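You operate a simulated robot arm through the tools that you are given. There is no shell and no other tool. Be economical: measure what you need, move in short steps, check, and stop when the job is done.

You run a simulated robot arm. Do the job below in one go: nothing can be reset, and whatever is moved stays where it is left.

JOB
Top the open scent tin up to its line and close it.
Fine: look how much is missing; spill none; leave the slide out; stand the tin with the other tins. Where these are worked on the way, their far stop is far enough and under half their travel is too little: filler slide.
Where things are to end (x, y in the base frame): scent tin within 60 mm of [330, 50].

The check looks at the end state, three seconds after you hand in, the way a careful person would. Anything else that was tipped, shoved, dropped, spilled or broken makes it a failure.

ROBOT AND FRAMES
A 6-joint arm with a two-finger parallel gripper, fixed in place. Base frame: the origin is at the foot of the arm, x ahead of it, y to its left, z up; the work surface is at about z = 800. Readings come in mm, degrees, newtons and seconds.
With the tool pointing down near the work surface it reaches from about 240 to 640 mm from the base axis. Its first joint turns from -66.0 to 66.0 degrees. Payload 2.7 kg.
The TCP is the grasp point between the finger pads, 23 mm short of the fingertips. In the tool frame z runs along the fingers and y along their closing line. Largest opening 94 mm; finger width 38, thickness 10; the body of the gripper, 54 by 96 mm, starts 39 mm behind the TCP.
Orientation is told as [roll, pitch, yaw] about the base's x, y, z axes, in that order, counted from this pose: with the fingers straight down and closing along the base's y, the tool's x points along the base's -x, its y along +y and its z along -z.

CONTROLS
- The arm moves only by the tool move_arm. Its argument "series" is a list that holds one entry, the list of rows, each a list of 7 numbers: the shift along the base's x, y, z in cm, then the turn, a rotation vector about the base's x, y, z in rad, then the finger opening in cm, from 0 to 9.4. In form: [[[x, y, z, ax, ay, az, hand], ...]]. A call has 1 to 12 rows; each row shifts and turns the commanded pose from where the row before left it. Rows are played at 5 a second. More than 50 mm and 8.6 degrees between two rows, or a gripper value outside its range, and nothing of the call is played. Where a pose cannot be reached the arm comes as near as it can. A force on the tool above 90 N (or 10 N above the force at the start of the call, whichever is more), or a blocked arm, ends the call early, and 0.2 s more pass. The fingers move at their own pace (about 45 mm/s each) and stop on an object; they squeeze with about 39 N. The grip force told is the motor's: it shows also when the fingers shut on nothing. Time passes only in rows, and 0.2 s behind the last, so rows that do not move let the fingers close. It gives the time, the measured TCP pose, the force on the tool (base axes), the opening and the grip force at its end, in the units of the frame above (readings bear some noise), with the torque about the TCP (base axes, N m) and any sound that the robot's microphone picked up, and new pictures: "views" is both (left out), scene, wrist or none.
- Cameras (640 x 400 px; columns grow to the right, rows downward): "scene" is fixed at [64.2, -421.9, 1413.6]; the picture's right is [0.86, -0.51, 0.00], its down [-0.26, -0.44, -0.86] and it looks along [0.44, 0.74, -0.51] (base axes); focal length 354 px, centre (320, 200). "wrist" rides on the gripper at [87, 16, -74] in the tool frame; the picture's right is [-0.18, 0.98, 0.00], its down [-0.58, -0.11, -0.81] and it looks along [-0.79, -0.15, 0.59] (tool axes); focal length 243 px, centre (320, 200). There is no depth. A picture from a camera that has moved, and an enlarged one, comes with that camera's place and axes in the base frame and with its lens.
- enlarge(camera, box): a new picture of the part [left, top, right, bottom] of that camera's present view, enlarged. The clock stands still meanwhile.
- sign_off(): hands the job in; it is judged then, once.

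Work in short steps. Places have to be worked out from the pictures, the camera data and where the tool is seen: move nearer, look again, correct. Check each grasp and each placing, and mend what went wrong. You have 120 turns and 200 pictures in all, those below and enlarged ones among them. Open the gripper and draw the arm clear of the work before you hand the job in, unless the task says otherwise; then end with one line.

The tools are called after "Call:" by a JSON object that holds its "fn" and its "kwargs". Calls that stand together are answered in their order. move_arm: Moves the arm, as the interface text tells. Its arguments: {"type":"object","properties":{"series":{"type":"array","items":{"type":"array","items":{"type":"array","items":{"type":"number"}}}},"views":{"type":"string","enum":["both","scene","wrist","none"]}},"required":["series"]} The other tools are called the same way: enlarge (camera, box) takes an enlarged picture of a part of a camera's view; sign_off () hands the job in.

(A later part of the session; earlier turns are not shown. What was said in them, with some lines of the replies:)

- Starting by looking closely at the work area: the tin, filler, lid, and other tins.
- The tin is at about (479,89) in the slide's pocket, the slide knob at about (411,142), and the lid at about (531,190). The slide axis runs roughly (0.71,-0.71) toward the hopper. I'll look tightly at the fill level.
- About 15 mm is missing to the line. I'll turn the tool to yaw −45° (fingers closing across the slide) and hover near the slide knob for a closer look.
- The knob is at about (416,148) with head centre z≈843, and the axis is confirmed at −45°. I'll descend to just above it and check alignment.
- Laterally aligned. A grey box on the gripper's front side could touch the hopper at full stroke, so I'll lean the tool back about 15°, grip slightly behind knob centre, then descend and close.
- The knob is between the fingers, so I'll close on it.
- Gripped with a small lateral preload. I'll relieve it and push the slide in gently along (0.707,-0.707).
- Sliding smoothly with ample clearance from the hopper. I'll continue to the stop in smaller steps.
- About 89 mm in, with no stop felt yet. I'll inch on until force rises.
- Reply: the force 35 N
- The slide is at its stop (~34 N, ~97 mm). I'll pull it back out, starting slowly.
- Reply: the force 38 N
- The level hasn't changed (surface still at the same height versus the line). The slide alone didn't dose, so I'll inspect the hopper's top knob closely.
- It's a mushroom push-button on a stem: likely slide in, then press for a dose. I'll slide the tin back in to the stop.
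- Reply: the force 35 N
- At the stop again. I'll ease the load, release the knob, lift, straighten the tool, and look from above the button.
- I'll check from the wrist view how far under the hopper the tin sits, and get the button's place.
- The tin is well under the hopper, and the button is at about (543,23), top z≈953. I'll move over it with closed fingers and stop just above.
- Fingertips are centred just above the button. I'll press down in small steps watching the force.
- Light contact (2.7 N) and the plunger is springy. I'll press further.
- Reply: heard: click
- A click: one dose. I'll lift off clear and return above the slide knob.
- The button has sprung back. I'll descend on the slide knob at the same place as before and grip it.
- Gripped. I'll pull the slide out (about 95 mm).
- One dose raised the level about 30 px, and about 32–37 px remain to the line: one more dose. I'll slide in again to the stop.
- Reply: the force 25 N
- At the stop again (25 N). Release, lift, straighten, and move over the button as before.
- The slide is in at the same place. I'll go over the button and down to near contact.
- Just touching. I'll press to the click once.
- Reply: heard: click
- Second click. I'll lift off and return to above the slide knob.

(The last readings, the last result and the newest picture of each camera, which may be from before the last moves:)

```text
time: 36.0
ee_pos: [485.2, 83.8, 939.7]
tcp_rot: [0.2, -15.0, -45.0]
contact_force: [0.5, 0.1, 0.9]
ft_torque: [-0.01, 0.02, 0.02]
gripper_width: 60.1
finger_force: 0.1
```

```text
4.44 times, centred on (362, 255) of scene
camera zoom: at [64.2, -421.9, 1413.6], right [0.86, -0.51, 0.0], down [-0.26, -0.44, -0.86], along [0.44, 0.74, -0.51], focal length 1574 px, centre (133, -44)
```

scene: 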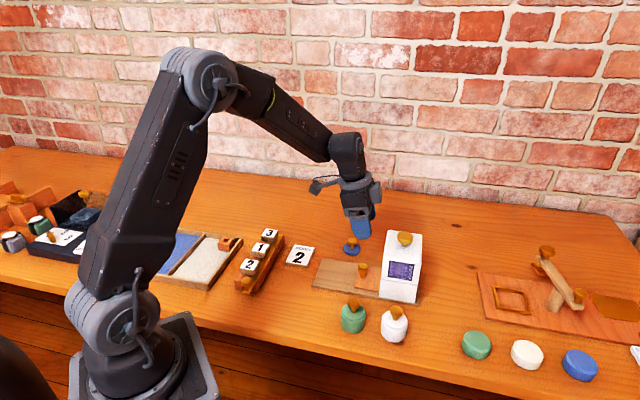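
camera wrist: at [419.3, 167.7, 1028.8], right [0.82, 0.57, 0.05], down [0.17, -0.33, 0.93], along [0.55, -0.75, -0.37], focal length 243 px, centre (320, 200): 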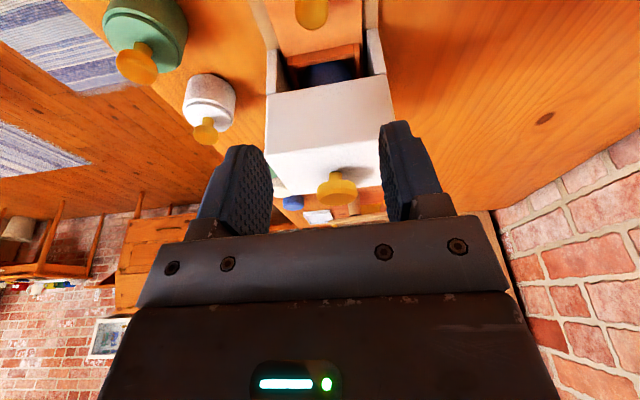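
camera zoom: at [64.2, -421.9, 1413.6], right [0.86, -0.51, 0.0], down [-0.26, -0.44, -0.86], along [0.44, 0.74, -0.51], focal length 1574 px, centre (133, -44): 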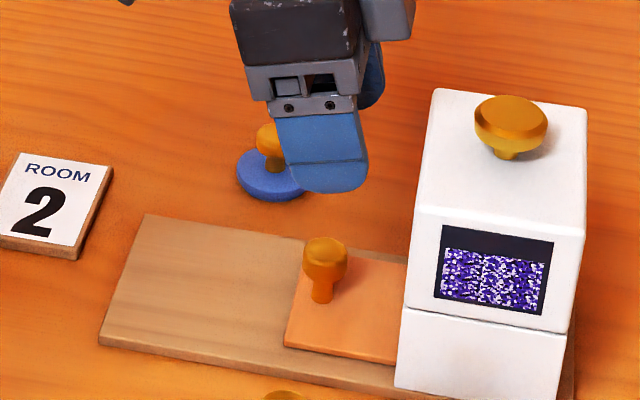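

Window level dropped, consistent with dosing. I'll descend, grip the knob and pull out.

Call:
{"fn": "move_arm", "kwargs": {"series": [[[-0.15, -0.2, -4, 0, 0, 0, 6], [0, 0, -3, 0, 0, 0, 6], [0, 0, -2.2, 0, 0, 0, 6], [0, 0, 0, 0, 0, 0, 6], [0, 0, 0, 0, 0, 0, 1.5], [0, 0, 0, 0, 0, 0, 1.5], [0, 0, 0, 0, 0, 0, 1.5], [0, 0, 0, 0, 0, 0, 1.5]]], "views": "none"}}

```text
time: 37.8
ee_pos: [484.4, 81.0, 845.1]
tcp_rot: [0.3, -15.0, -44.9]
contact_force: [7.8, 7.3, -6.3]
ft_torque: [0.04, -0.21, 0.02]
gripper_width: 23.1
finger_force: 44.8
```

Call:
{"fn": "move_arm", "kwargs": {"series": [[[-0.4, 0.4, 0, 0, 0, 0, 1.5], [-0.7, 0.7, 0, 0, 0, 0, 1.5], [-0.8, 0.8, 0, 0, 0, 0, 1.5], [-0.8, 0.8, 0, 0, 0, 0, 1.5], [-0.8, 0.8, 0, 0, 0, 0, 1.5], [-0.8, 0.8, 0, 0, 0, 0, 1.5], [-0.8, 0.8, 0, 0, 0, 0, 1.5], [-0.8, 0.8, 0, 0, 0, 0, 1.5], [-0.5, 0.5, 0, 0, 0, 0, 1.5], [-0.4, 0.4, 0, 0, 0, 0, 1.5], [0, 0, 0, 0, 0, 0, 1.5]]], "views": "none"}}

Call:
{"fn": "enlarge", "kwargs": {"camera": "scene", "box": [336, 245, 384, 275]}}

Call:
{"fn": "enlarge", "kwargs": {"camera": "scene", "box": [290, 210, 434, 300]}}

```text
time: 40.2
ee_pos: [416.7, 147.9, 846.2]
tcp_rot: [0.5, -14.9, -45.0]
contact_force: [22.3, 12.8, -20.9]
ft_torque: [0.04, -0.26, 0.06]
gripper_width: 23.7
finger_force: 45.2
```

```text
13.33 times, centred on (360, 260) of scene
camera zoom: at [65.0, -421.5, 1413.7], right [0.86, -0.51, 0.0], down [-0.26, -0.44, -0.86], along [0.44, 0.74, -0.51], focal length 4722 px, centre (-213, -600)
```

zoom: 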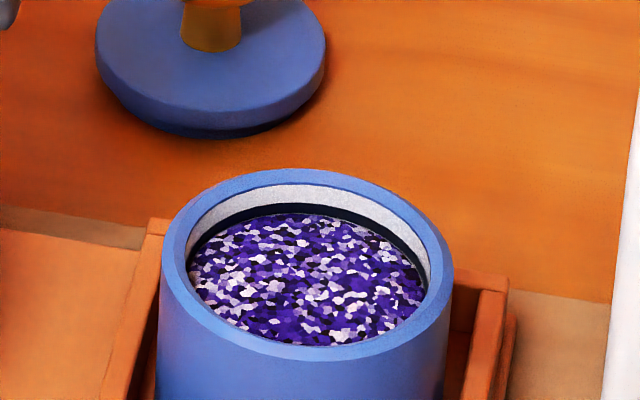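

```text
4.44 times, centred on (362, 255) of scene
camera zoom: at [65.0, -421.5, 1413.7], right [0.86, -0.51, 0.0], down [-0.26, -0.44, -0.86], along [0.44, 0.74, -0.51], focal length 1574 px, centre (133, -44)
```

zoom: 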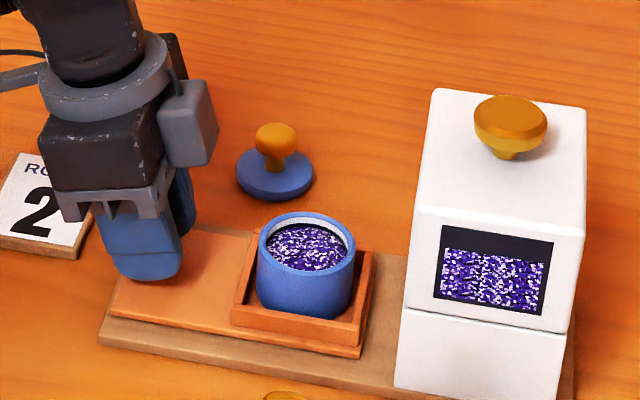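

Filled exactly to the line with 2 doses, and the slide is back at its out stop. Now release the knob, rise, and go look at the lid near (531,191), keeping the tool leaned so I can later clear the hopper.

Call:
{"fn": "move_arm", "kwargs": {"series": [[[0.15, -0.15, 0, 0, 0, 0, 1.5], [0, 0, 0, 0, 0, 0, 6], [0, 0, 0, 0, 0, 0, 6], [0, 0, 0, 0, 0, 0, 6], [0, 0, 3, 0, 0, 0, 6], [0, 0, 5, 0, 0, 0, 6], [0, 0, 3, 0, 0, 0, 6], [3, 1.2, 0, 0, 0, 0, 6], [4, 1.5, 0, 0, 0, 0, 6], [4, 1.6, 0, 0, 0, 0, 6], [0, 0, 0, 0, 0, 0, 6]]]}}

Call:
{"fn": "enlarge", "kwargs": {"camera": "scene", "box": [290, 210, 434, 300]}}

```text
time: 42.6
ee_pos: [528.0, 188.7, 956.1]
tcp_rot: [0.0, -14.8, -45.0]
contact_force: [0.0, 0.9, 0.6]
ft_torque: [0.01, -0.03, 0.01]
gripper_width: 59.7
finger_force: 0.0
camera wrist: at [466.7, 271.9, 1005.8], right [0.82, 0.57, 0.05], down [0.17, -0.33, 0.93], along [0.55, -0.75, -0.37], focal length 243 px, centre (320, 200)
```

scene: 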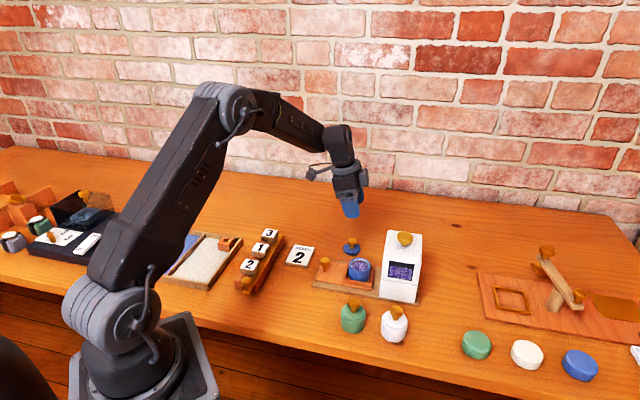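
wrist: 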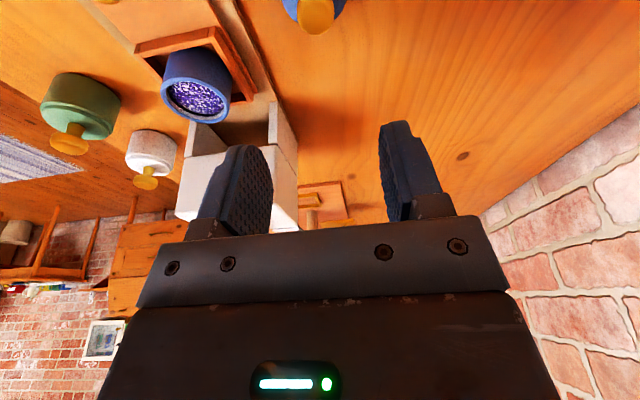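

```text
4.44 times, centred on (362, 255) of scene
camera zoom: at [64.2, -421.9, 1413.6], right [0.86, -0.51, 0.0], down [-0.26, -0.44, -0.86], along [0.44, 0.74, -0.51], focal length 1574 px, centre (133, -44)
```

zoom: 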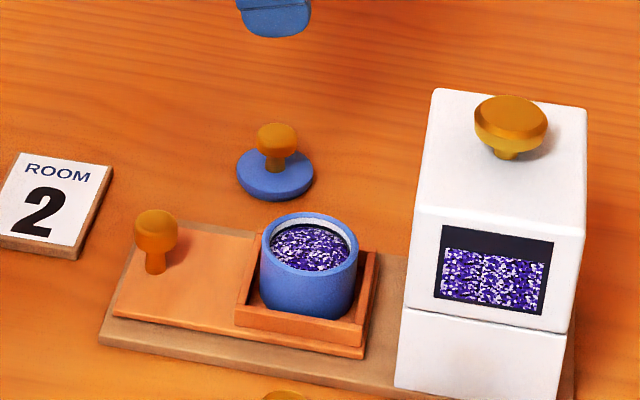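

The lid knob is at about (532,190). I'll descend around it with the tool centred, stopping with the fingertips above the disc.

Call:
{"fn": "move_arm", "kwargs": {"series": [[[0.1, 0.4, -4, 0, 0, 0, 5], [0, 0, -4, 0, 0, 0, 5], [0, 0, -2.8, 0, 0, 0, 5], [0, 0, 0, 0, 0, 0, 5]]]}}

Call:
{"fn": "enlarge", "kwargs": {"camera": "scene", "box": [320, 210, 400, 260]}}

```text
time: 43.6
ee_pos: [527.0, 193.4, 847.8]
tcp_rot: [0.3, -14.9, -45.1]
contact_force: [0.2, 0.8, -0.3]
ft_torque: [0.03, 0.01, -0.01]
gripper_width: 49.9
finger_force: 0.0
camera wrist: at [466.7, 276.6, 897.7], right [0.82, 0.57, 0.05], down [0.17, -0.33, 0.93], along [0.55, -0.75, -0.37], focal length 243 px, centre (320, 200)
```

scene: 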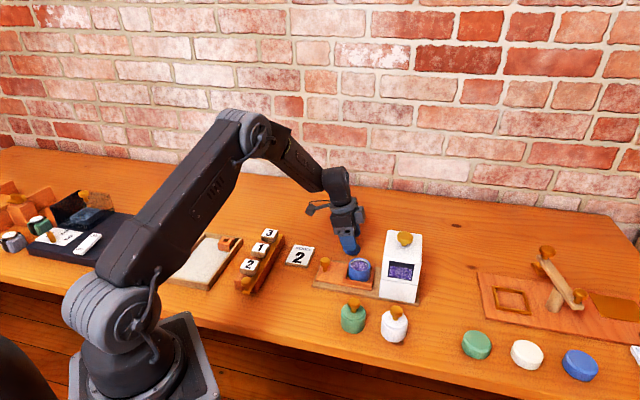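
wrist: 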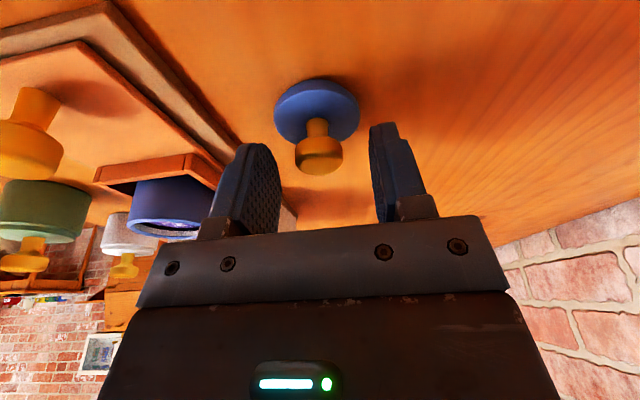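

```text
8.00 times, centred on (360, 235) of scene
camera zoom: at [64.2, -421.9, 1413.6], right [0.86, -0.51, 0.0], down [-0.26, -0.44, -0.86], along [0.44, 0.74, -0.51], focal length 2833 px, centre (0, -80)
```

zoom: 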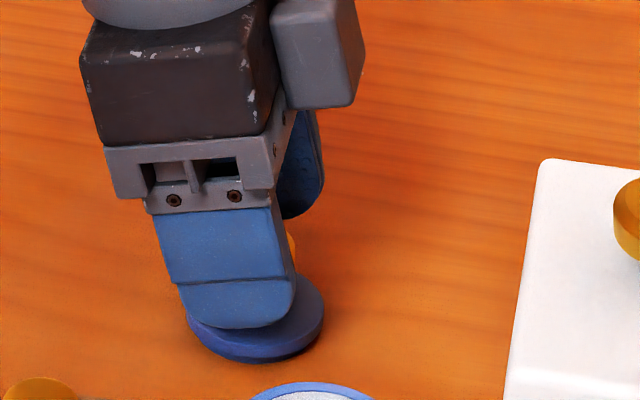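

Centred on the knob. I'll lower 9 mm more and close gently.

Call:
{"fn": "move_arm", "kwargs": {"series": [[[0.1, -0.1, -0.5, 0, 0, 0, 5], [0.1, -0.1, -0.4, 0, 0, 0, 5], [0, 0, 0, 0, 0, 0, 5]]], "views": "wrist"}}

Call:
{"fn": "enlarge", "kwargs": {"camera": "scene", "box": [320, 210, 400, 260]}}

```text
time: 44.4
ee_pos: [529.2, 191.6, 840.0]
tcp_rot: [0.2, -15.0, -45.0]
contact_force: [-0.7, 0.0, 0.3]
ft_torque: [0.02, 0.0, 0.02]
gripper_width: 50.1
finger_force: 0.0
camera wrist: at [468.6, 274.1, 889.2], right [0.82, 0.57, 0.05], down [0.17, -0.33, 0.93], along [0.55, -0.75, -0.37], focal length 243 px, centre (320, 200)
```

wrist: 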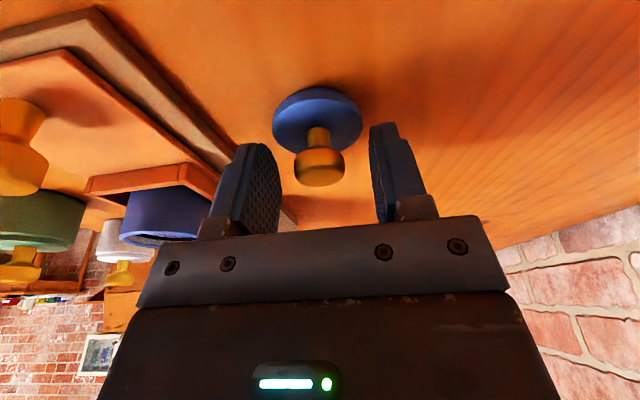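

```text
8.00 times, centred on (360, 235) of scene
camera zoom: at [64.2, -421.9, 1413.6], right [0.86, -0.51, 0.0], down [-0.26, -0.44, -0.86], along [0.44, 0.74, -0.51], focal length 2833 px, centre (0, -80)
```

zoom: 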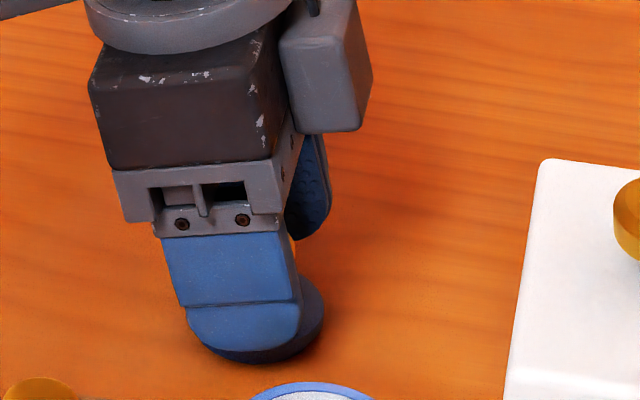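

Head centre is about 829, and fingertips clear the disc by ~2 mm. Closing.

Call:
{"fn": "move_arm", "kwargs": {"series": [[[0, 0, 0, 0, 0, 0, 1], [0, 0, 0, 0, 0, 0, 1], [0, 0, 0, 0, 0, 0, 1], [0, 0, 0, 0, 0, 0, 1]]], "views": "wrist"}}

```text
time: 45.4
ee_pos: [529.5, 192.0, 838.7]
tcp_rot: [0.1, -14.9, -45.0]
contact_force: [-0.7, -0.3, -0.1]
ft_torque: [-0.01, 0.0, 0.01]
gripper_width: 21.1
finger_force: 39.2
camera wrist: at [468.5, 274.2, 889.4], right [0.82, 0.57, 0.05], down [0.17, -0.33, 0.93], along [0.55, -0.75, -0.37], focal length 243 px, centre (320, 200)
```

wrist: 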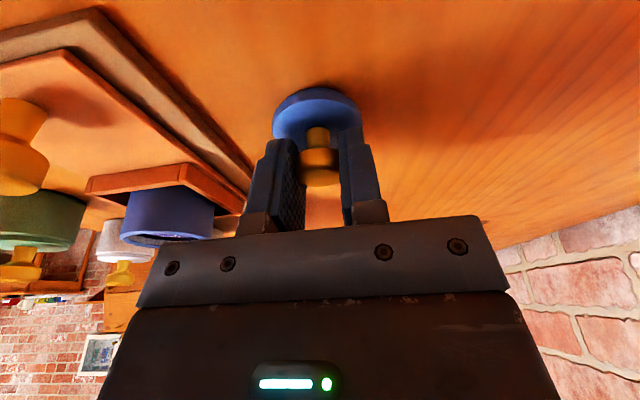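

Gripped at 21 mm. Lift the lid and check it hangs level.

Call:
{"fn": "move_arm", "kwargs": {"series": [[[0, 0, 2, 0, 0, 0, 1], [0, 0, 3, 0, 0, 0, 1], [0, 0, 4, 0, 0, 0, 1], [0, 0, 0, 0, 0, 0, 1]]]}}

Call:
{"fn": "enlarge", "kwargs": {"camera": "scene", "box": [300, 180, 428, 260]}}

```text
time: 46.4
ee_pos: [530.1, 191.9, 929.3]
tcp_rot: [0.2, -14.9, -45.0]
contact_force: [0.0, 0.0, -0.8]
ft_torque: [0.01, -0.01, 0.02]
gripper_width: 21.1
finger_force: 39.5
camera wrist: at [468.6, 273.7, 979.2], right [0.82, 0.57, 0.05], down [0.17, -0.33, 0.93], along [0.55, -0.75, -0.37], focal length 243 px, centre (320, 200)
```

scene: 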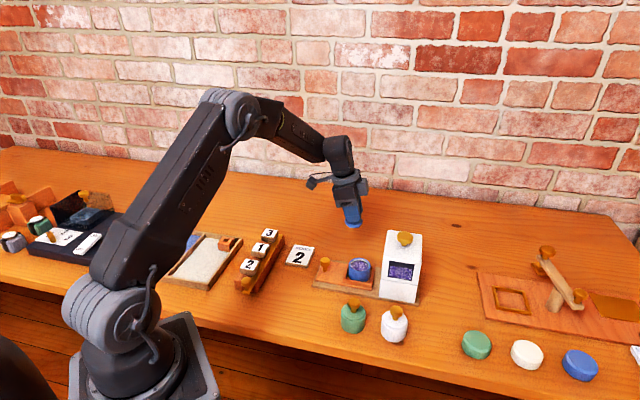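
wrist: 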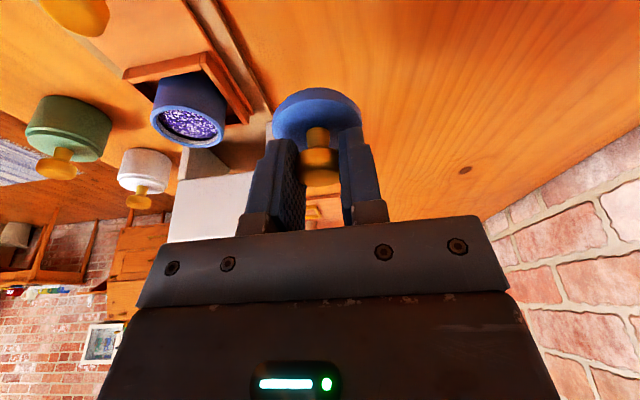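

```text
5.00 times, centred on (364, 220) of scene
camera zoom: at [64.2, -421.9, 1413.6], right [0.86, -0.51, 0.0], down [-0.26, -0.44, -0.86], along [0.44, 0.74, -0.51], focal length 1771 px, centre (100, 100)
```

zoom: 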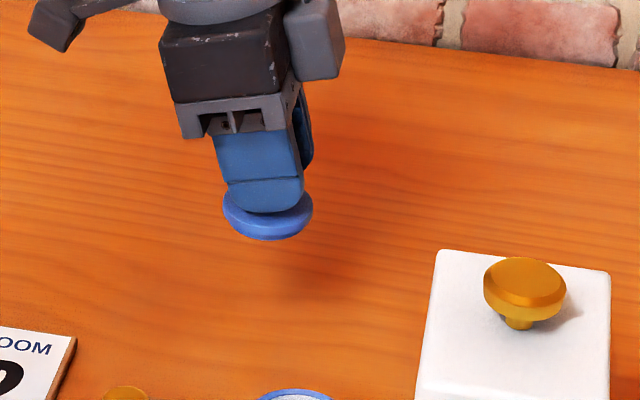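

Lid held firmly and level. I'll move it over the tin (estimated centre (478,89), rim z≈845–850), staying well above.

Call:
{"fn": "move_arm", "kwargs": {"series": [[[-1.4, -2.6, 0, 0, 0, 0, 1], [-1.4, -2.6, 0, 0, 0, 0, 1], [-1.4, -2.5, 0, 0, 0, 0, 1], [-1.2, -2.4, -1, 0, 0, 0, 1], [0, 0, 0, 0, 0, 0, 1]]]}}

Call:
{"fn": "enlarge", "kwargs": {"camera": "scene", "box": [320, 220, 400, 270]}}

Call:
{"fn": "enlarge", "kwargs": {"camera": "wrist", "box": [240, 60, 400, 220]}}

```text
time: 47.6
ee_pos: [474.3, 90.3, 920.9]
tcp_rot: [0.2, -14.9, -45.0]
contact_force: [-0.6, 0.5, -0.7]
ft_torque: [-0.04, 0.0, 0.01]
gripper_width: 20.9
finger_force: 39.2
camera wrist: at [414.4, 172.9, 970.4], right [0.82, 0.57, 0.05], down [0.17, -0.33, 0.93], along [0.55, -0.75, -0.37], focal length 243 px, centre (320, 200)
```

scene: 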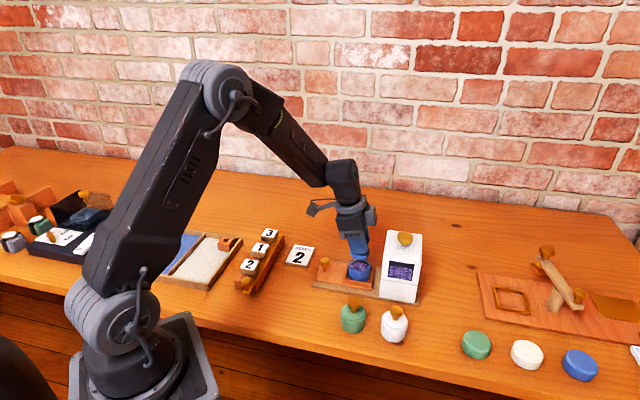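
wrist: 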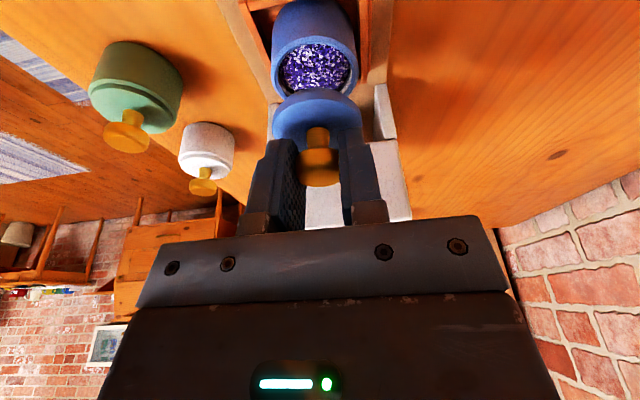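

```text
8.00 times, centred on (360, 245) of scene
camera zoom: at [64.2, -421.9, 1413.6], right [0.86, -0.51, 0.0], down [-0.26, -0.44, -0.86], along [0.44, 0.74, -0.51], focal length 2833 px, centre (0, -160)
```

zoom: 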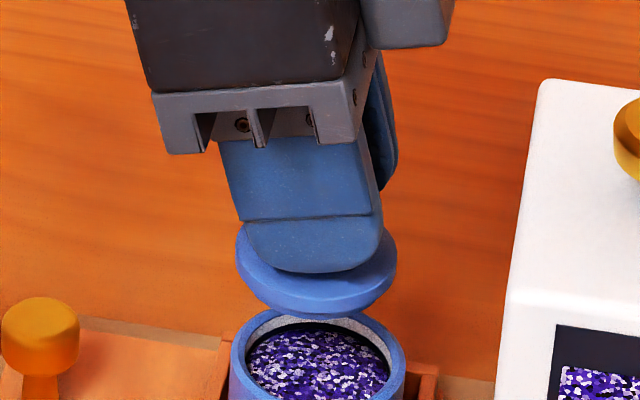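

```text
2.50 times, centred on (320, 140) of wrist
camera zoom: at [414.4, 172.9, 970.4], right [0.82, 0.57, 0.05], down [0.17, -0.33, 0.93], along [0.55, -0.75, -0.37], focal length 606 px, centre (320, 350)
```

zoom: 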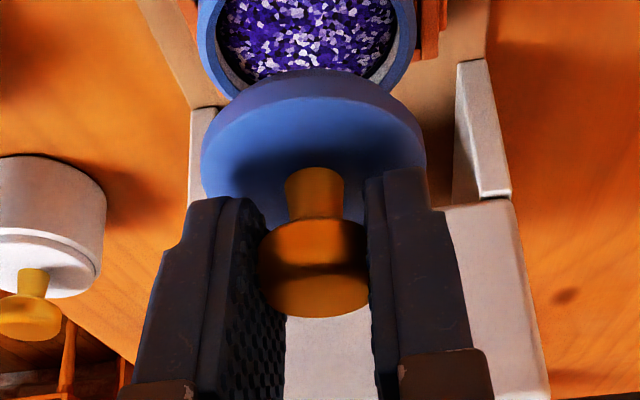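

Lid is nearly aligned; the tin is about 3 mm further along the slide axis. I'll correct and lower to just above the rim.

Call:
{"fn": "move_arm", "kwargs": {"series": [[[0.21, -0.21, -1, 0, 0, 0, 1], [0, 0, -1.4, 0, 0, 0, 1], [0, 0, 0, 0, 0, 0, 1]]], "views": "none"}}

Call:
{"fn": "enlarge", "kwargs": {"camera": "scene", "box": [336, 240, 384, 270]}}

Call:
{"fn": "enlarge", "kwargs": {"camera": "wrist", "box": [240, 60, 400, 220]}}

```text
time: 48.4
ee_pos: [478.7, 88.4, 896.5]
tcp_rot: [0.1, -14.9, -45.0]
contact_force: [-0.6, 0.0, -0.2]
ft_torque: [0.01, -0.03, -0.02]
gripper_width: 21.2
finger_force: 39.2
```

```text
13.33 times, centred on (360, 255) of scene
camera zoom: at [64.2, -421.9, 1413.6], right [0.86, -0.51, 0.0], down [-0.26, -0.44, -0.86], along [0.44, 0.74, -0.51], focal length 4722 px, centre (-213, -533)
```

zoom: 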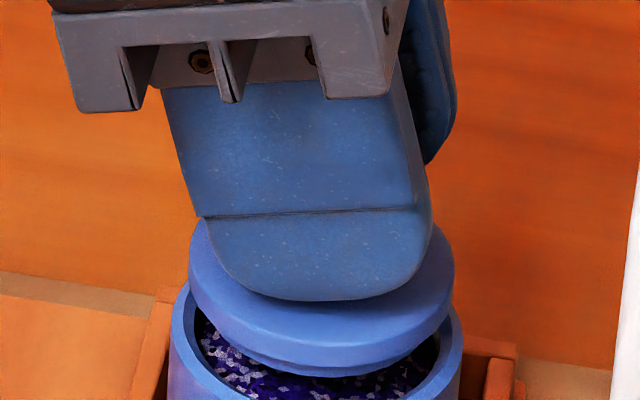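

```text
2.50 times, centred on (320, 140) of wrist
camera zoom: at [416.8, 171.4, 945.7], right [0.82, 0.57, 0.05], down [0.17, -0.33, 0.93], along [0.55, -0.75, -0.37], focal length 606 px, centre (320, 350)
```

zoom: 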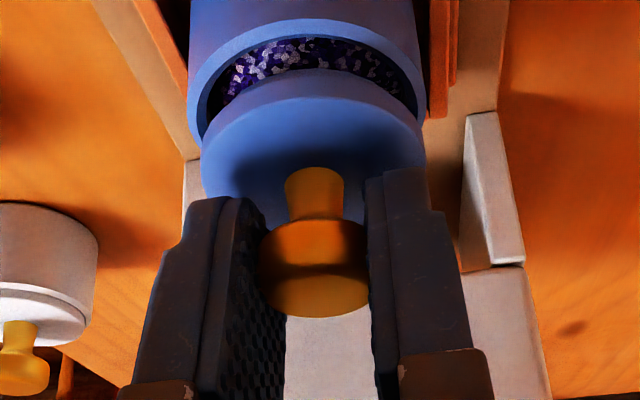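

Aligned in both views to within a millimetre. Lower gently until contact.

Call:
{"fn": "move_arm", "kwargs": {"series": [[[-0.04, -0.04, -0.4, 0, 0, 0, 1], [0, 0, -0.4, 0, 0, 0, 1], [0, 0, 0, 0, 0, 0, 1]]], "views": "none"}}

Call:
{"fn": "enlarge", "kwargs": {"camera": "scene", "box": [336, 245, 384, 275]}}

Call:
{"fn": "enlarge", "kwargs": {"camera": "wrist", "box": [240, 60, 400, 220]}}

```text
time: 49.2
ee_pos: [477.6, 88.3, 886.9]
tcp_rot: [0.1, -14.9, -45.0]
contact_force: [-0.4, -0.3, -0.5]
ft_torque: [0.0, 0.02, 0.03]
gripper_width: 21.3
finger_force: 39.2
```

```text
13.33 times, centred on (360, 260) of scene
camera zoom: at [64.2, -421.9, 1413.6], right [0.86, -0.51, 0.0], down [-0.26, -0.44, -0.86], along [0.44, 0.74, -0.51], focal length 4722 px, centre (-213, -600)
```

zoom: 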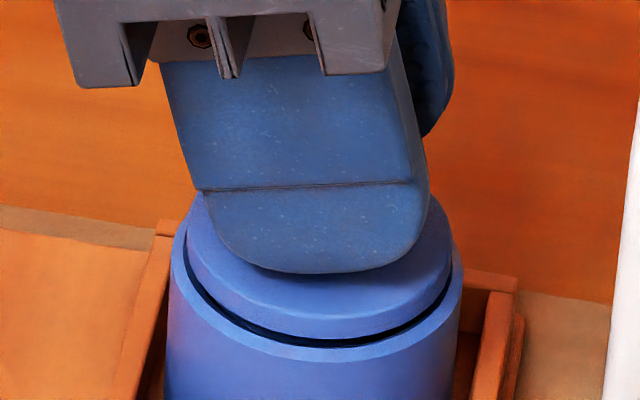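

```text
2.50 times, centred on (320, 140) of wrist
camera zoom: at [416.5, 170.8, 937.5], right [0.82, 0.57, 0.05], down [0.17, -0.33, 0.93], along [0.55, -0.75, -0.37], focal length 606 px, centre (320, 350)
```

zoom: 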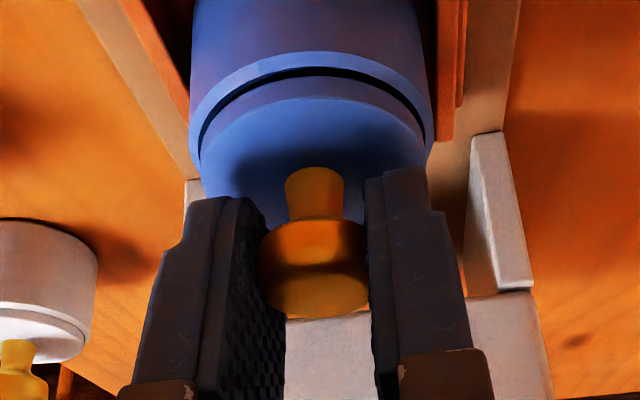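

Concentric. Continue down to seat.

Call:
{"fn": "move_arm", "kwargs": {"series": [[[0, 0, -0.3, 0, 0, 0, 1], [0, 0, -0.3, 0, 0, 0, 1], [0, 0, 0, 0, 0, 0, 1]]], "views": "none"}}

Call:
{"fn": "enlarge", "kwargs": {"camera": "scene", "box": [336, 245, 384, 275]}}

```text
time: 50.0
ee_pos: [479.0, 88.5, 884.2]
tcp_rot: [0.4, -15.2, -45.1]
contact_force: [-6.1, -6.1, 32.2]
ft_torque: [-0.12, 0.16, -0.05]
gripper_width: 21.0
finger_force: 39.6
heard: snap
```

```text
13.33 times, centred on (360, 260) of scene
camera zoom: at [63.6, -422.1, 1413.5], right [0.86, -0.51, 0.0], down [-0.26, -0.44, -0.86], along [0.44, 0.74, -0.51], focal length 4722 px, centre (-213, -600)
```

zoom: 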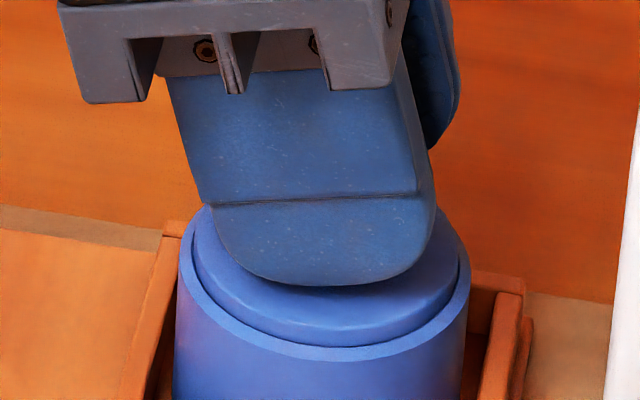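

Snap heard and the lid is seated flush. I'll relax, open wide in place, and check before lowering to grip the tin body above the pocket walls.

Call:
{"fn": "move_arm", "kwargs": {"series": [[[0, 0, 0.3, 0, 0, 0, 1], [0, 0, 0, 0, 0, 0, 7.6], [0, 0, 0, 0, 0, 0, 7.6], [0, 0, 0, 0, 0, 0, 7.6], [0, 0, 0, 0, 0, 0, 7.6]]], "views": "wrist"}}

Call:
{"fn": "enlarge", "kwargs": {"camera": "scene", "box": [320, 220, 432, 290]}}

```text
time: 51.2
ee_pos: [478.0, 88.4, 884.9]
tcp_rot: [0.1, -14.8, -45.0]
contact_force: [-0.6, -0.3, 0.6]
ft_torque: [0.0, 0.01, 0.0]
gripper_width: 75.9
finger_force: 0.1
camera wrist: at [416.5, 170.6, 934.5], right [0.82, 0.57, 0.05], down [0.17, -0.33, 0.93], along [0.55, -0.75, -0.37], focal length 243 px, centre (320, 200)
```

wrist: 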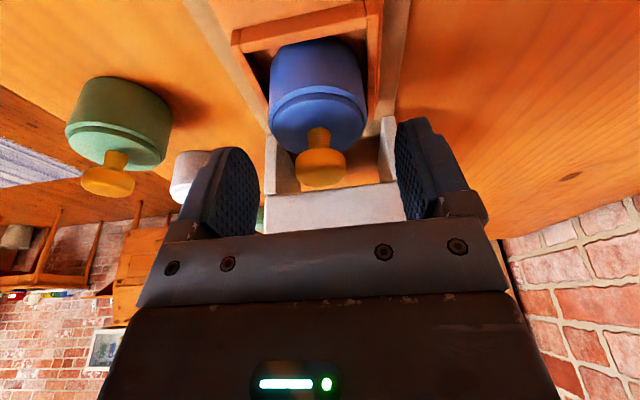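

```text
5.71 times, centred on (376, 255) of scene
camera zoom: at [64.2, -421.9, 1413.6], right [0.86, -0.51, 0.0], down [-0.26, -0.44, -0.86], along [0.44, 0.74, -0.51], focal length 2024 px, centre (0, -114)
```

zoom: 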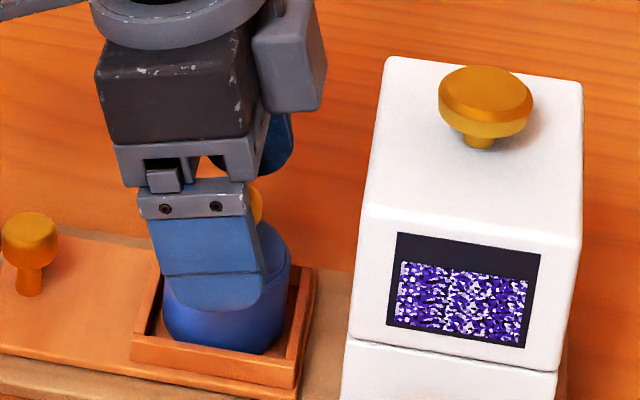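

Clear on both sides. Lower 3 cm around the tin body (fingertips just above the pocket walls).

Call:
{"fn": "move_arm", "kwargs": {"series": [[[-0.07, 0.07, -1, 0, 0, 0, 7.6], [0, 0, -1, 0, 0, 0, 7.6], [0, 0, -0.9, 0, 0, 0, 7.6], [0, 0, 0, 0, 0, 0, 7.6]]], "views": "wrist"}}

Call:
{"fn": "enlarge", "kwargs": {"camera": "scene", "box": [320, 220, 432, 290]}}

```text
time: 52.2
ee_pos: [476.3, 89.8, 855.4]
tcp_rot: [0.0, -15.0, -45.0]
contact_force: [0.7, -0.7, 0.6]
ft_torque: [0.0, -0.01, 0.0]
gripper_width: 75.7
finger_force: 0.0
camera wrist: at [415.4, 171.9, 905.9], right [0.82, 0.57, 0.05], down [0.17, -0.33, 0.93], along [0.55, -0.75, -0.37], focal length 243 px, centre (320, 200)
```

wrist: 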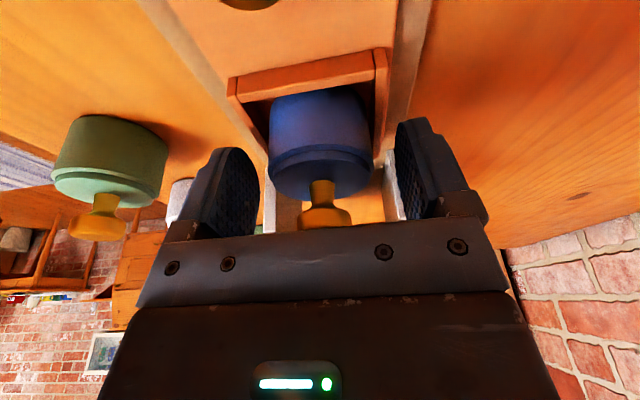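

```text
5.71 times, centred on (376, 255) of scene
camera zoom: at [64.2, -421.9, 1413.6], right [0.86, -0.51, 0.0], down [-0.26, -0.44, -0.86], along [0.44, 0.74, -0.51], focal length 2024 px, centre (0, -114)
```

zoom: 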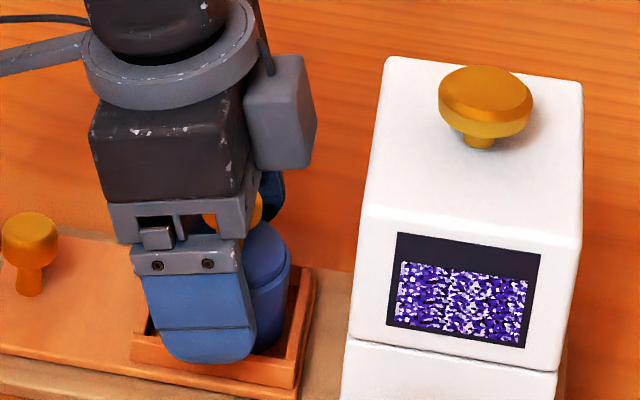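

Fingers straddle the body freely. Close on the tin.

Call:
{"fn": "move_arm", "kwargs": {"series": [[[0, 0, 0, 0, 0, 0, 4], [0, 0, 0, 0, 0, 0, 4], [0, 0, 0, 0, 0, 0, 4], [0, 0, 0, 0, 0, 0, 4]]], "views": "none"}}

Call:
{"fn": "enlarge", "kwargs": {"camera": "wrist", "box": [200, 20, 440, 250]}}

```text
time: 53.2
ee_pos: [477.2, 90.5, 855.5]
tcp_rot: [0.1, -15.0, -45.0]
contact_force: [0.7, 0.4, -0.7]
ft_torque: [0.03, -0.01, -0.01]
gripper_width: 50.9
finger_force: 38.9
```

```text
1.74 times, centred on (320, 135) of wrist
camera zoom: at [415.4, 171.9, 906.1], right [0.82, 0.57, 0.05], down [0.17, -0.33, 0.93], along [0.55, -0.75, -0.37], focal length 422 px, centre (320, 313)
```

zoom: 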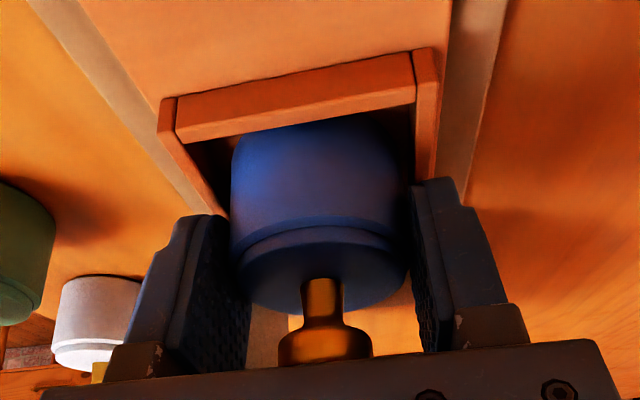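

Solid grip (50.9 mm = tin diameter). Lift straight up and check.

Call:
{"fn": "move_arm", "kwargs": {"series": [[[0, 0, 0.5, 0, 0, 0, 4], [0, 0, 1.5, 0, 0, 0, 4], [0, 0, 3, 0, 0, 0, 4], [0, 0, 3, 0, 0, 0, 4], [0, 0, 0, 0, 0, 0, 4]]], "views": "scene"}}

Call:
{"fn": "enlarge", "kwargs": {"camera": "scene", "box": [290, 200, 434, 300]}}

```text
time: 54.4
ee_pos: [476.1, 90.2, 936.4]
tcp_rot: [0.1, -14.9, -45.0]
contact_force: [0.5, 0.4, -2.0]
ft_torque: [0.01, 0.01, 0.02]
gripper_width: 51.0
finger_force: 39.1
```

scene: 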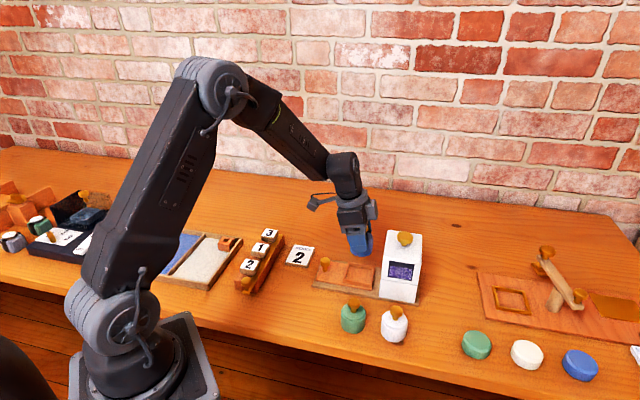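

```text
4.00 times, centred on (362, 250) of scene
camera zoom: at [64.2, -421.9, 1413.6], right [0.86, -0.51, 0.0], down [-0.26, -0.44, -0.86], along [0.44, 0.74, -0.51], focal length 1417 px, centre (152, 0)
```

zoom: 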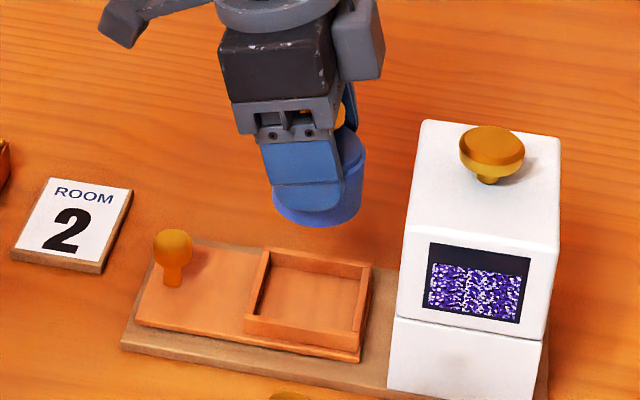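

The tin lifts level and the pocket is clean. Carry it to over about (330,46), beside the other tins.

Call:
{"fn": "move_arm", "kwargs": {"series": [[[-2.5, -0.7, 0, 0, 0, 0, 4], [-2.5, -0.7, 0, 0, 0, 0, 4], [-2.5, -0.7, 0, 0, 0, 0, 4], [-2.5, -0.7, 0, 0, 0, 0, 4], [-2.5, -0.7, 0, 0, 0, 0, 4], [-2.4, -0.6, 0, 0, 0, 0, 4], [0, 0, 0, 0, 0, 0, 4]]]}}

Call:
{"fn": "enlarge", "kwargs": {"camera": "scene", "box": [260, 230, 420, 350]}}

```text
time: 56.0
ee_pos: [326.6, 46.2, 935.4]
tcp_rot: [0.2, -14.9, -45.0]
contact_force: [-0.9, -0.9, -1.0]
ft_torque: [0.02, -0.07, 0.04]
gripper_width: 50.9
finger_force: 39.5
camera wrist: at [266.2, 129.8, 985.7], right [0.82, 0.57, 0.05], down [0.17, -0.33, 0.93], along [0.55, -0.75, -0.37], focal length 243 px, centre (320, 200)
```

scene: 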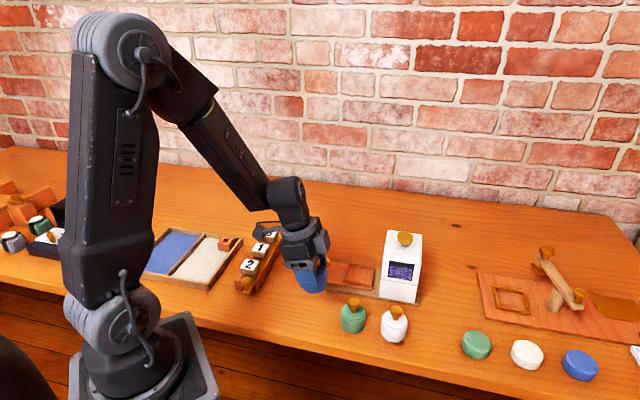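
wrist: 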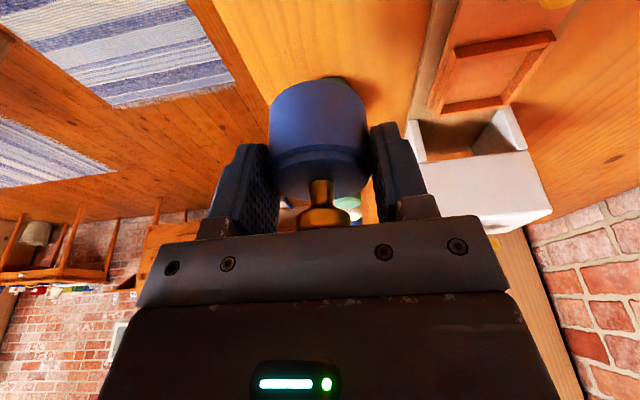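

```text
3.33 times, centred on (340, 290) of scene
camera zoom: at [64.2, -421.9, 1413.6], right [0.86, -0.51, 0.0], down [-0.26, -0.44, -0.86], along [0.44, 0.74, -0.51], focal length 1181 px, centre (253, -100)
```

zoom: 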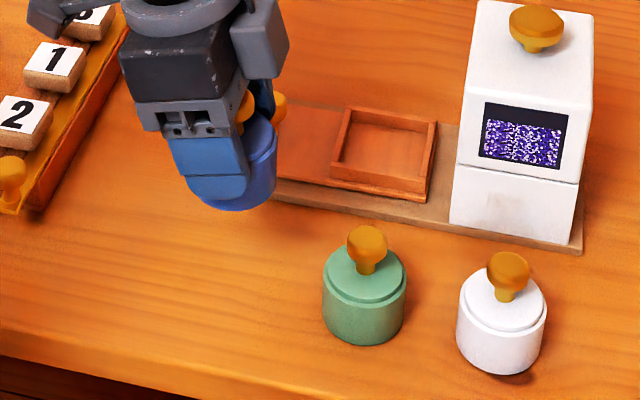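

Clear space beneath. Lower toward the table.

Call:
{"fn": "move_arm", "kwargs": {"series": [[[0.1, 0.1, -3, 0, 0, 0, 4], [0, 0, -3, 0, 0, 0, 4], [0, 0, -2, 0, 0, 0, 4], [0, 0, -0.4, 0, 0, 0, 4], [0, 0, 0, 0, 0, 0, 4]]], "views": "none"}}

Call:
{"fn": "enlarge", "kwargs": {"camera": "scene", "box": [260, 230, 420, 350]}}

```text
time: 57.2
ee_pos: [328.6, 49.0, 850.6]
tcp_rot: [0.1, -14.9, -45.0]
contact_force: [-0.4, 0.1, -0.5]
ft_torque: [0.02, -0.04, 0.01]
gripper_width: 50.9
finger_force: 39.1
```

```text
3.33 times, centred on (340, 290) of scene
camera zoom: at [64.2, -421.9, 1413.6], right [0.86, -0.51, 0.0], down [-0.26, -0.44, -0.86], along [0.44, 0.74, -0.51], focal length 1181 px, centre (253, -100)
```

zoom: 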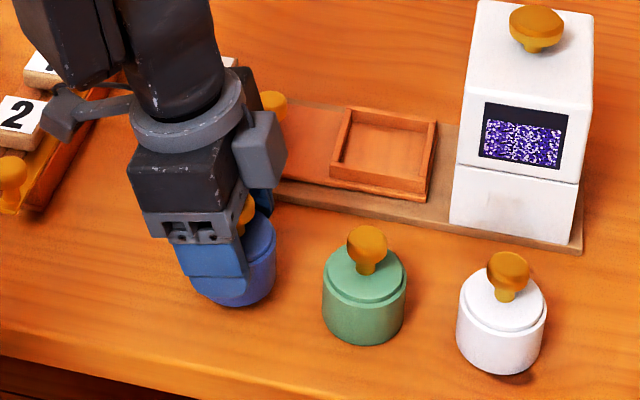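

Continue down in fine steps until it touches.

Call:
{"fn": "move_arm", "kwargs": {"series": [[[0, 0, -0.3, 0, 0, 0, 4], [0, 0, -0.3, 0, 0, 0, 4], [0, 0, -0.2, 0, 0, 0, 4], [0, 0, 0, 0, 0, 0, 4]]], "views": "none"}}

```text
time: 58.2
ee_pos: [328.4, 48.1, 844.6]
tcp_rot: [0.1, -14.8, -45.0]
contact_force: [0.9, -0.5, -1.0]
ft_torque: [-0.01, -0.02, -0.02]
gripper_width: 51.0
finger_force: 38.9
```

Call:
{"fn": "move_arm", "kwargs": {"series": [[[0, 0, -0.2, 0, 0, 0, 4], [0, 0, -0.2, 0, 0, 0, 4], [0, 0, 0, 0, 0, 0, 4]]], "views": "none"}}

Call:
{"fn": "enlarge", "kwargs": {"camera": "scene", "box": [280, 260, 376, 320]}}

```text
time: 59.0
ee_pos: [328.9, 48.1, 839.6]
tcp_rot: [0.2, -15.1, -45.1]
contact_force: [-10.9, -1.3, 43.8]
ft_torque: [-0.45, 0.57, -0.04]
gripper_width: 51.1
finger_force: 39.3
```

```text
6.67 times, centred on (328, 290) of scene
camera zoom: at [63.5, -422.0, 1413.6], right [0.86, -0.51, 0.0], down [-0.26, -0.44, -0.86], along [0.44, 0.74, -0.51], focal length 2361 px, centre (267, -400)
```

zoom: 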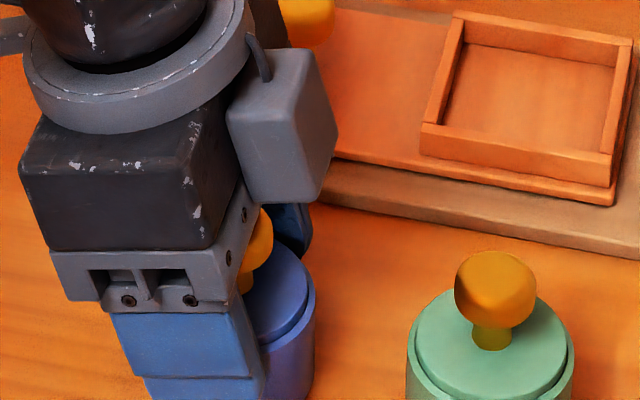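

The tin is on the table (44 N contact). I'll relieve the load by 3 mm and open.

Call:
{"fn": "move_arm", "kwargs": {"series": [[[0, 0, 0.25, 0, 0, 0, 4], [0, 0, 0, 0, 0, 0, 5.6], [0, 0, 0, 0, 0, 0, 7.6], [0, 0, 0, 0, 0, 0, 7.6], [0, 0, 0, 0, 0, 0, 7.6]]], "views": "wrist"}}

```text
time: 60.2
ee_pos: [328.3, 49.2, 841.4]
tcp_rot: [0.1, -14.8, -45.0]
contact_force: [0.0, 0.3, -1.0]
ft_torque: [0.01, 0.0, 0.04]
gripper_width: 76.1
finger_force: 0.0
camera wrist: at [267.5, 131.1, 891.8], right [0.82, 0.57, 0.05], down [0.17, -0.33, 0.93], along [0.55, -0.75, -0.37], focal length 243 px, centre (320, 200)
```

wrist: 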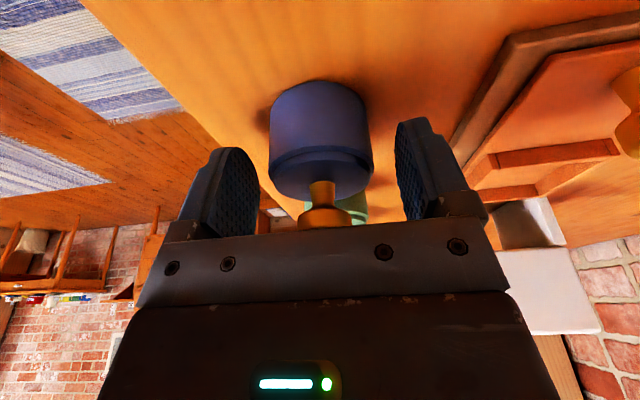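

Released and standing. Raise straight up and away, then check the final scene.

Call:
{"fn": "move_arm", "kwargs": {"series": [[[0, 0, 2, 0, 0, 0, 7.6], [0, 0, 4, 0, 0, 0, 7.6], [0, 0, 4, 0, 0, 0, 7.6], [0, 0, 5, 0, 0, 0, 7.6], [0, 0, 5, 0.092, 0.092, 0, 7.6], [0, 2, 5, 0.092, 0.092, 0, 7.6], [0, 4, 3, 0, 0, 0, 7.6], [0, 4, 0, 0, 0, 0, 7.6], [0, 0, 0, 0, 0, 0, 7.6]]]}}

Call:
{"fn": "enlarge", "kwargs": {"camera": "scene", "box": [270, 220, 430, 350]}}

```text
refused: row 6 steps farther than a row can; nothing moved
```

```text
3.08 times, centred on (350, 285) of scene
camera zoom: at [64.2, -421.9, 1413.6], right [0.86, -0.51, 0.0], down [-0.26, -0.44, -0.86], along [0.44, 0.74, -0.51], focal length 1090 px, centre (228, -62)
```

zoom: 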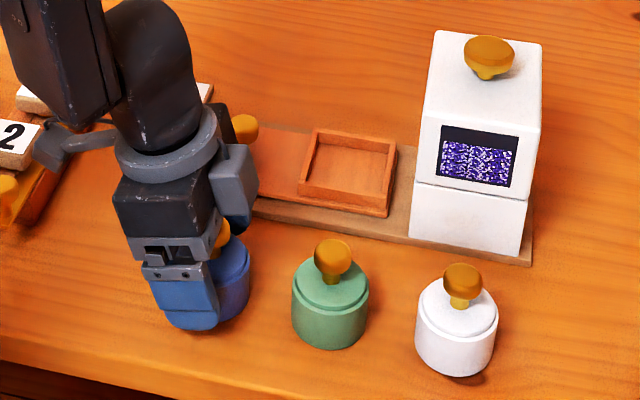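

One row was too long, so nothing moved. I'll repeat with shorter steps.

Call:
{"fn": "move_arm", "kwargs": {"series": [[[0, 0, 2, 0, 0, 0, 7.6], [0, 0, 4, 0, 0, 0, 7.6], [0, 0, 4, 0, 0, 0, 7.6], [0, 0, 4, 0, 0, 0, 7.6], [0, 0, 4, 0.092, 0.092, 0, 7.6], [0, 1.5, 4, 0.092, 0.092, 0, 7.6], [0, 3, 2, 0, 0, 0, 7.6], [0, 4, 0, 0, 0, 0, 7.6], [0, 0, 0, 0, 0, 0, 7.6]]]}}

Call:
{"fn": "enlarge", "kwargs": {"camera": "scene", "box": [270, 220, 430, 350]}}

```text
time: 62.2
ee_pos: [328.8, 133.8, 1083.7]
tcp_rot: [0.1, 0.0, -45.1]
contact_force: [0.3, 0.1, -0.2]
ft_torque: [0.0, 0.02, -0.03]
gripper_width: 76.1
finger_force: 0.0
camera wrist: at [279.2, 204.6, 1158.1], right [0.82, 0.57, 0.0], down [0.33, -0.49, 0.81], along [0.46, -0.66, -0.59], focal length 243 px, centre (320, 200)
```

scene: 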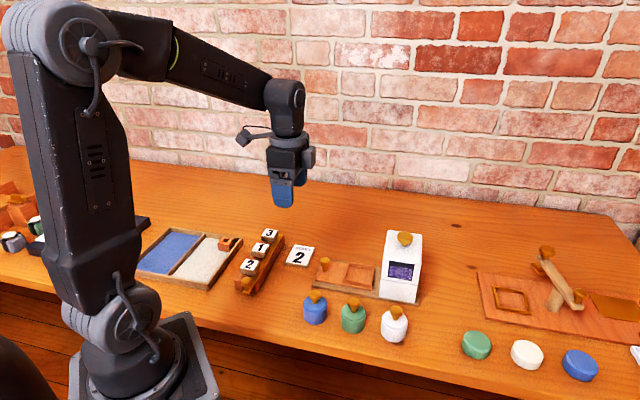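
wrist: 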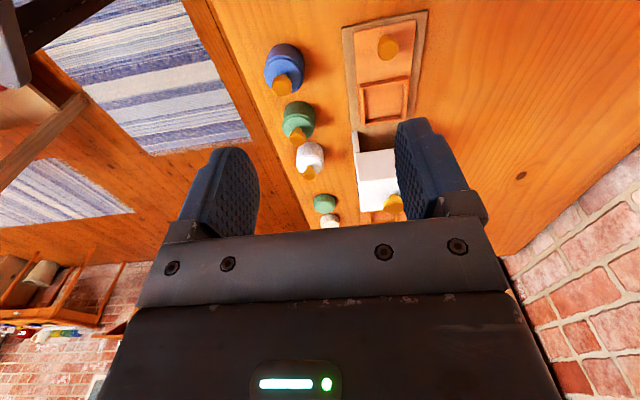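

```text
3.08 times, centred on (350, 285) of scene
camera zoom: at [64.2, -421.9, 1413.6], right [0.86, -0.51, 0.0], down [-0.26, -0.44, -0.86], along [0.44, 0.74, -0.51], focal length 1090 px, centre (228, -62)
```

zoom: 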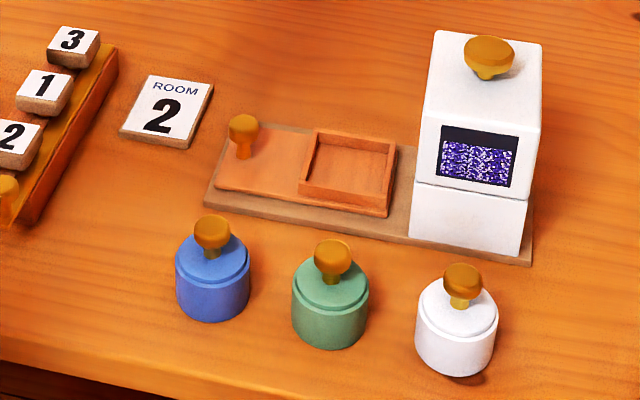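

The tin is closed, upright and in line with the other tins. The slide is out, nothing is spilled, and the arm is clear, so I'm handing in.

Call:
{"fn": "sign_off", "kwargs": {}}

```text
The job is handed in.
```

The scent tin is filled to its line with two doses, its lid is snapped on, and it stands at about (331, 46) beside the other tins, with the slide left out and nothing spilled.
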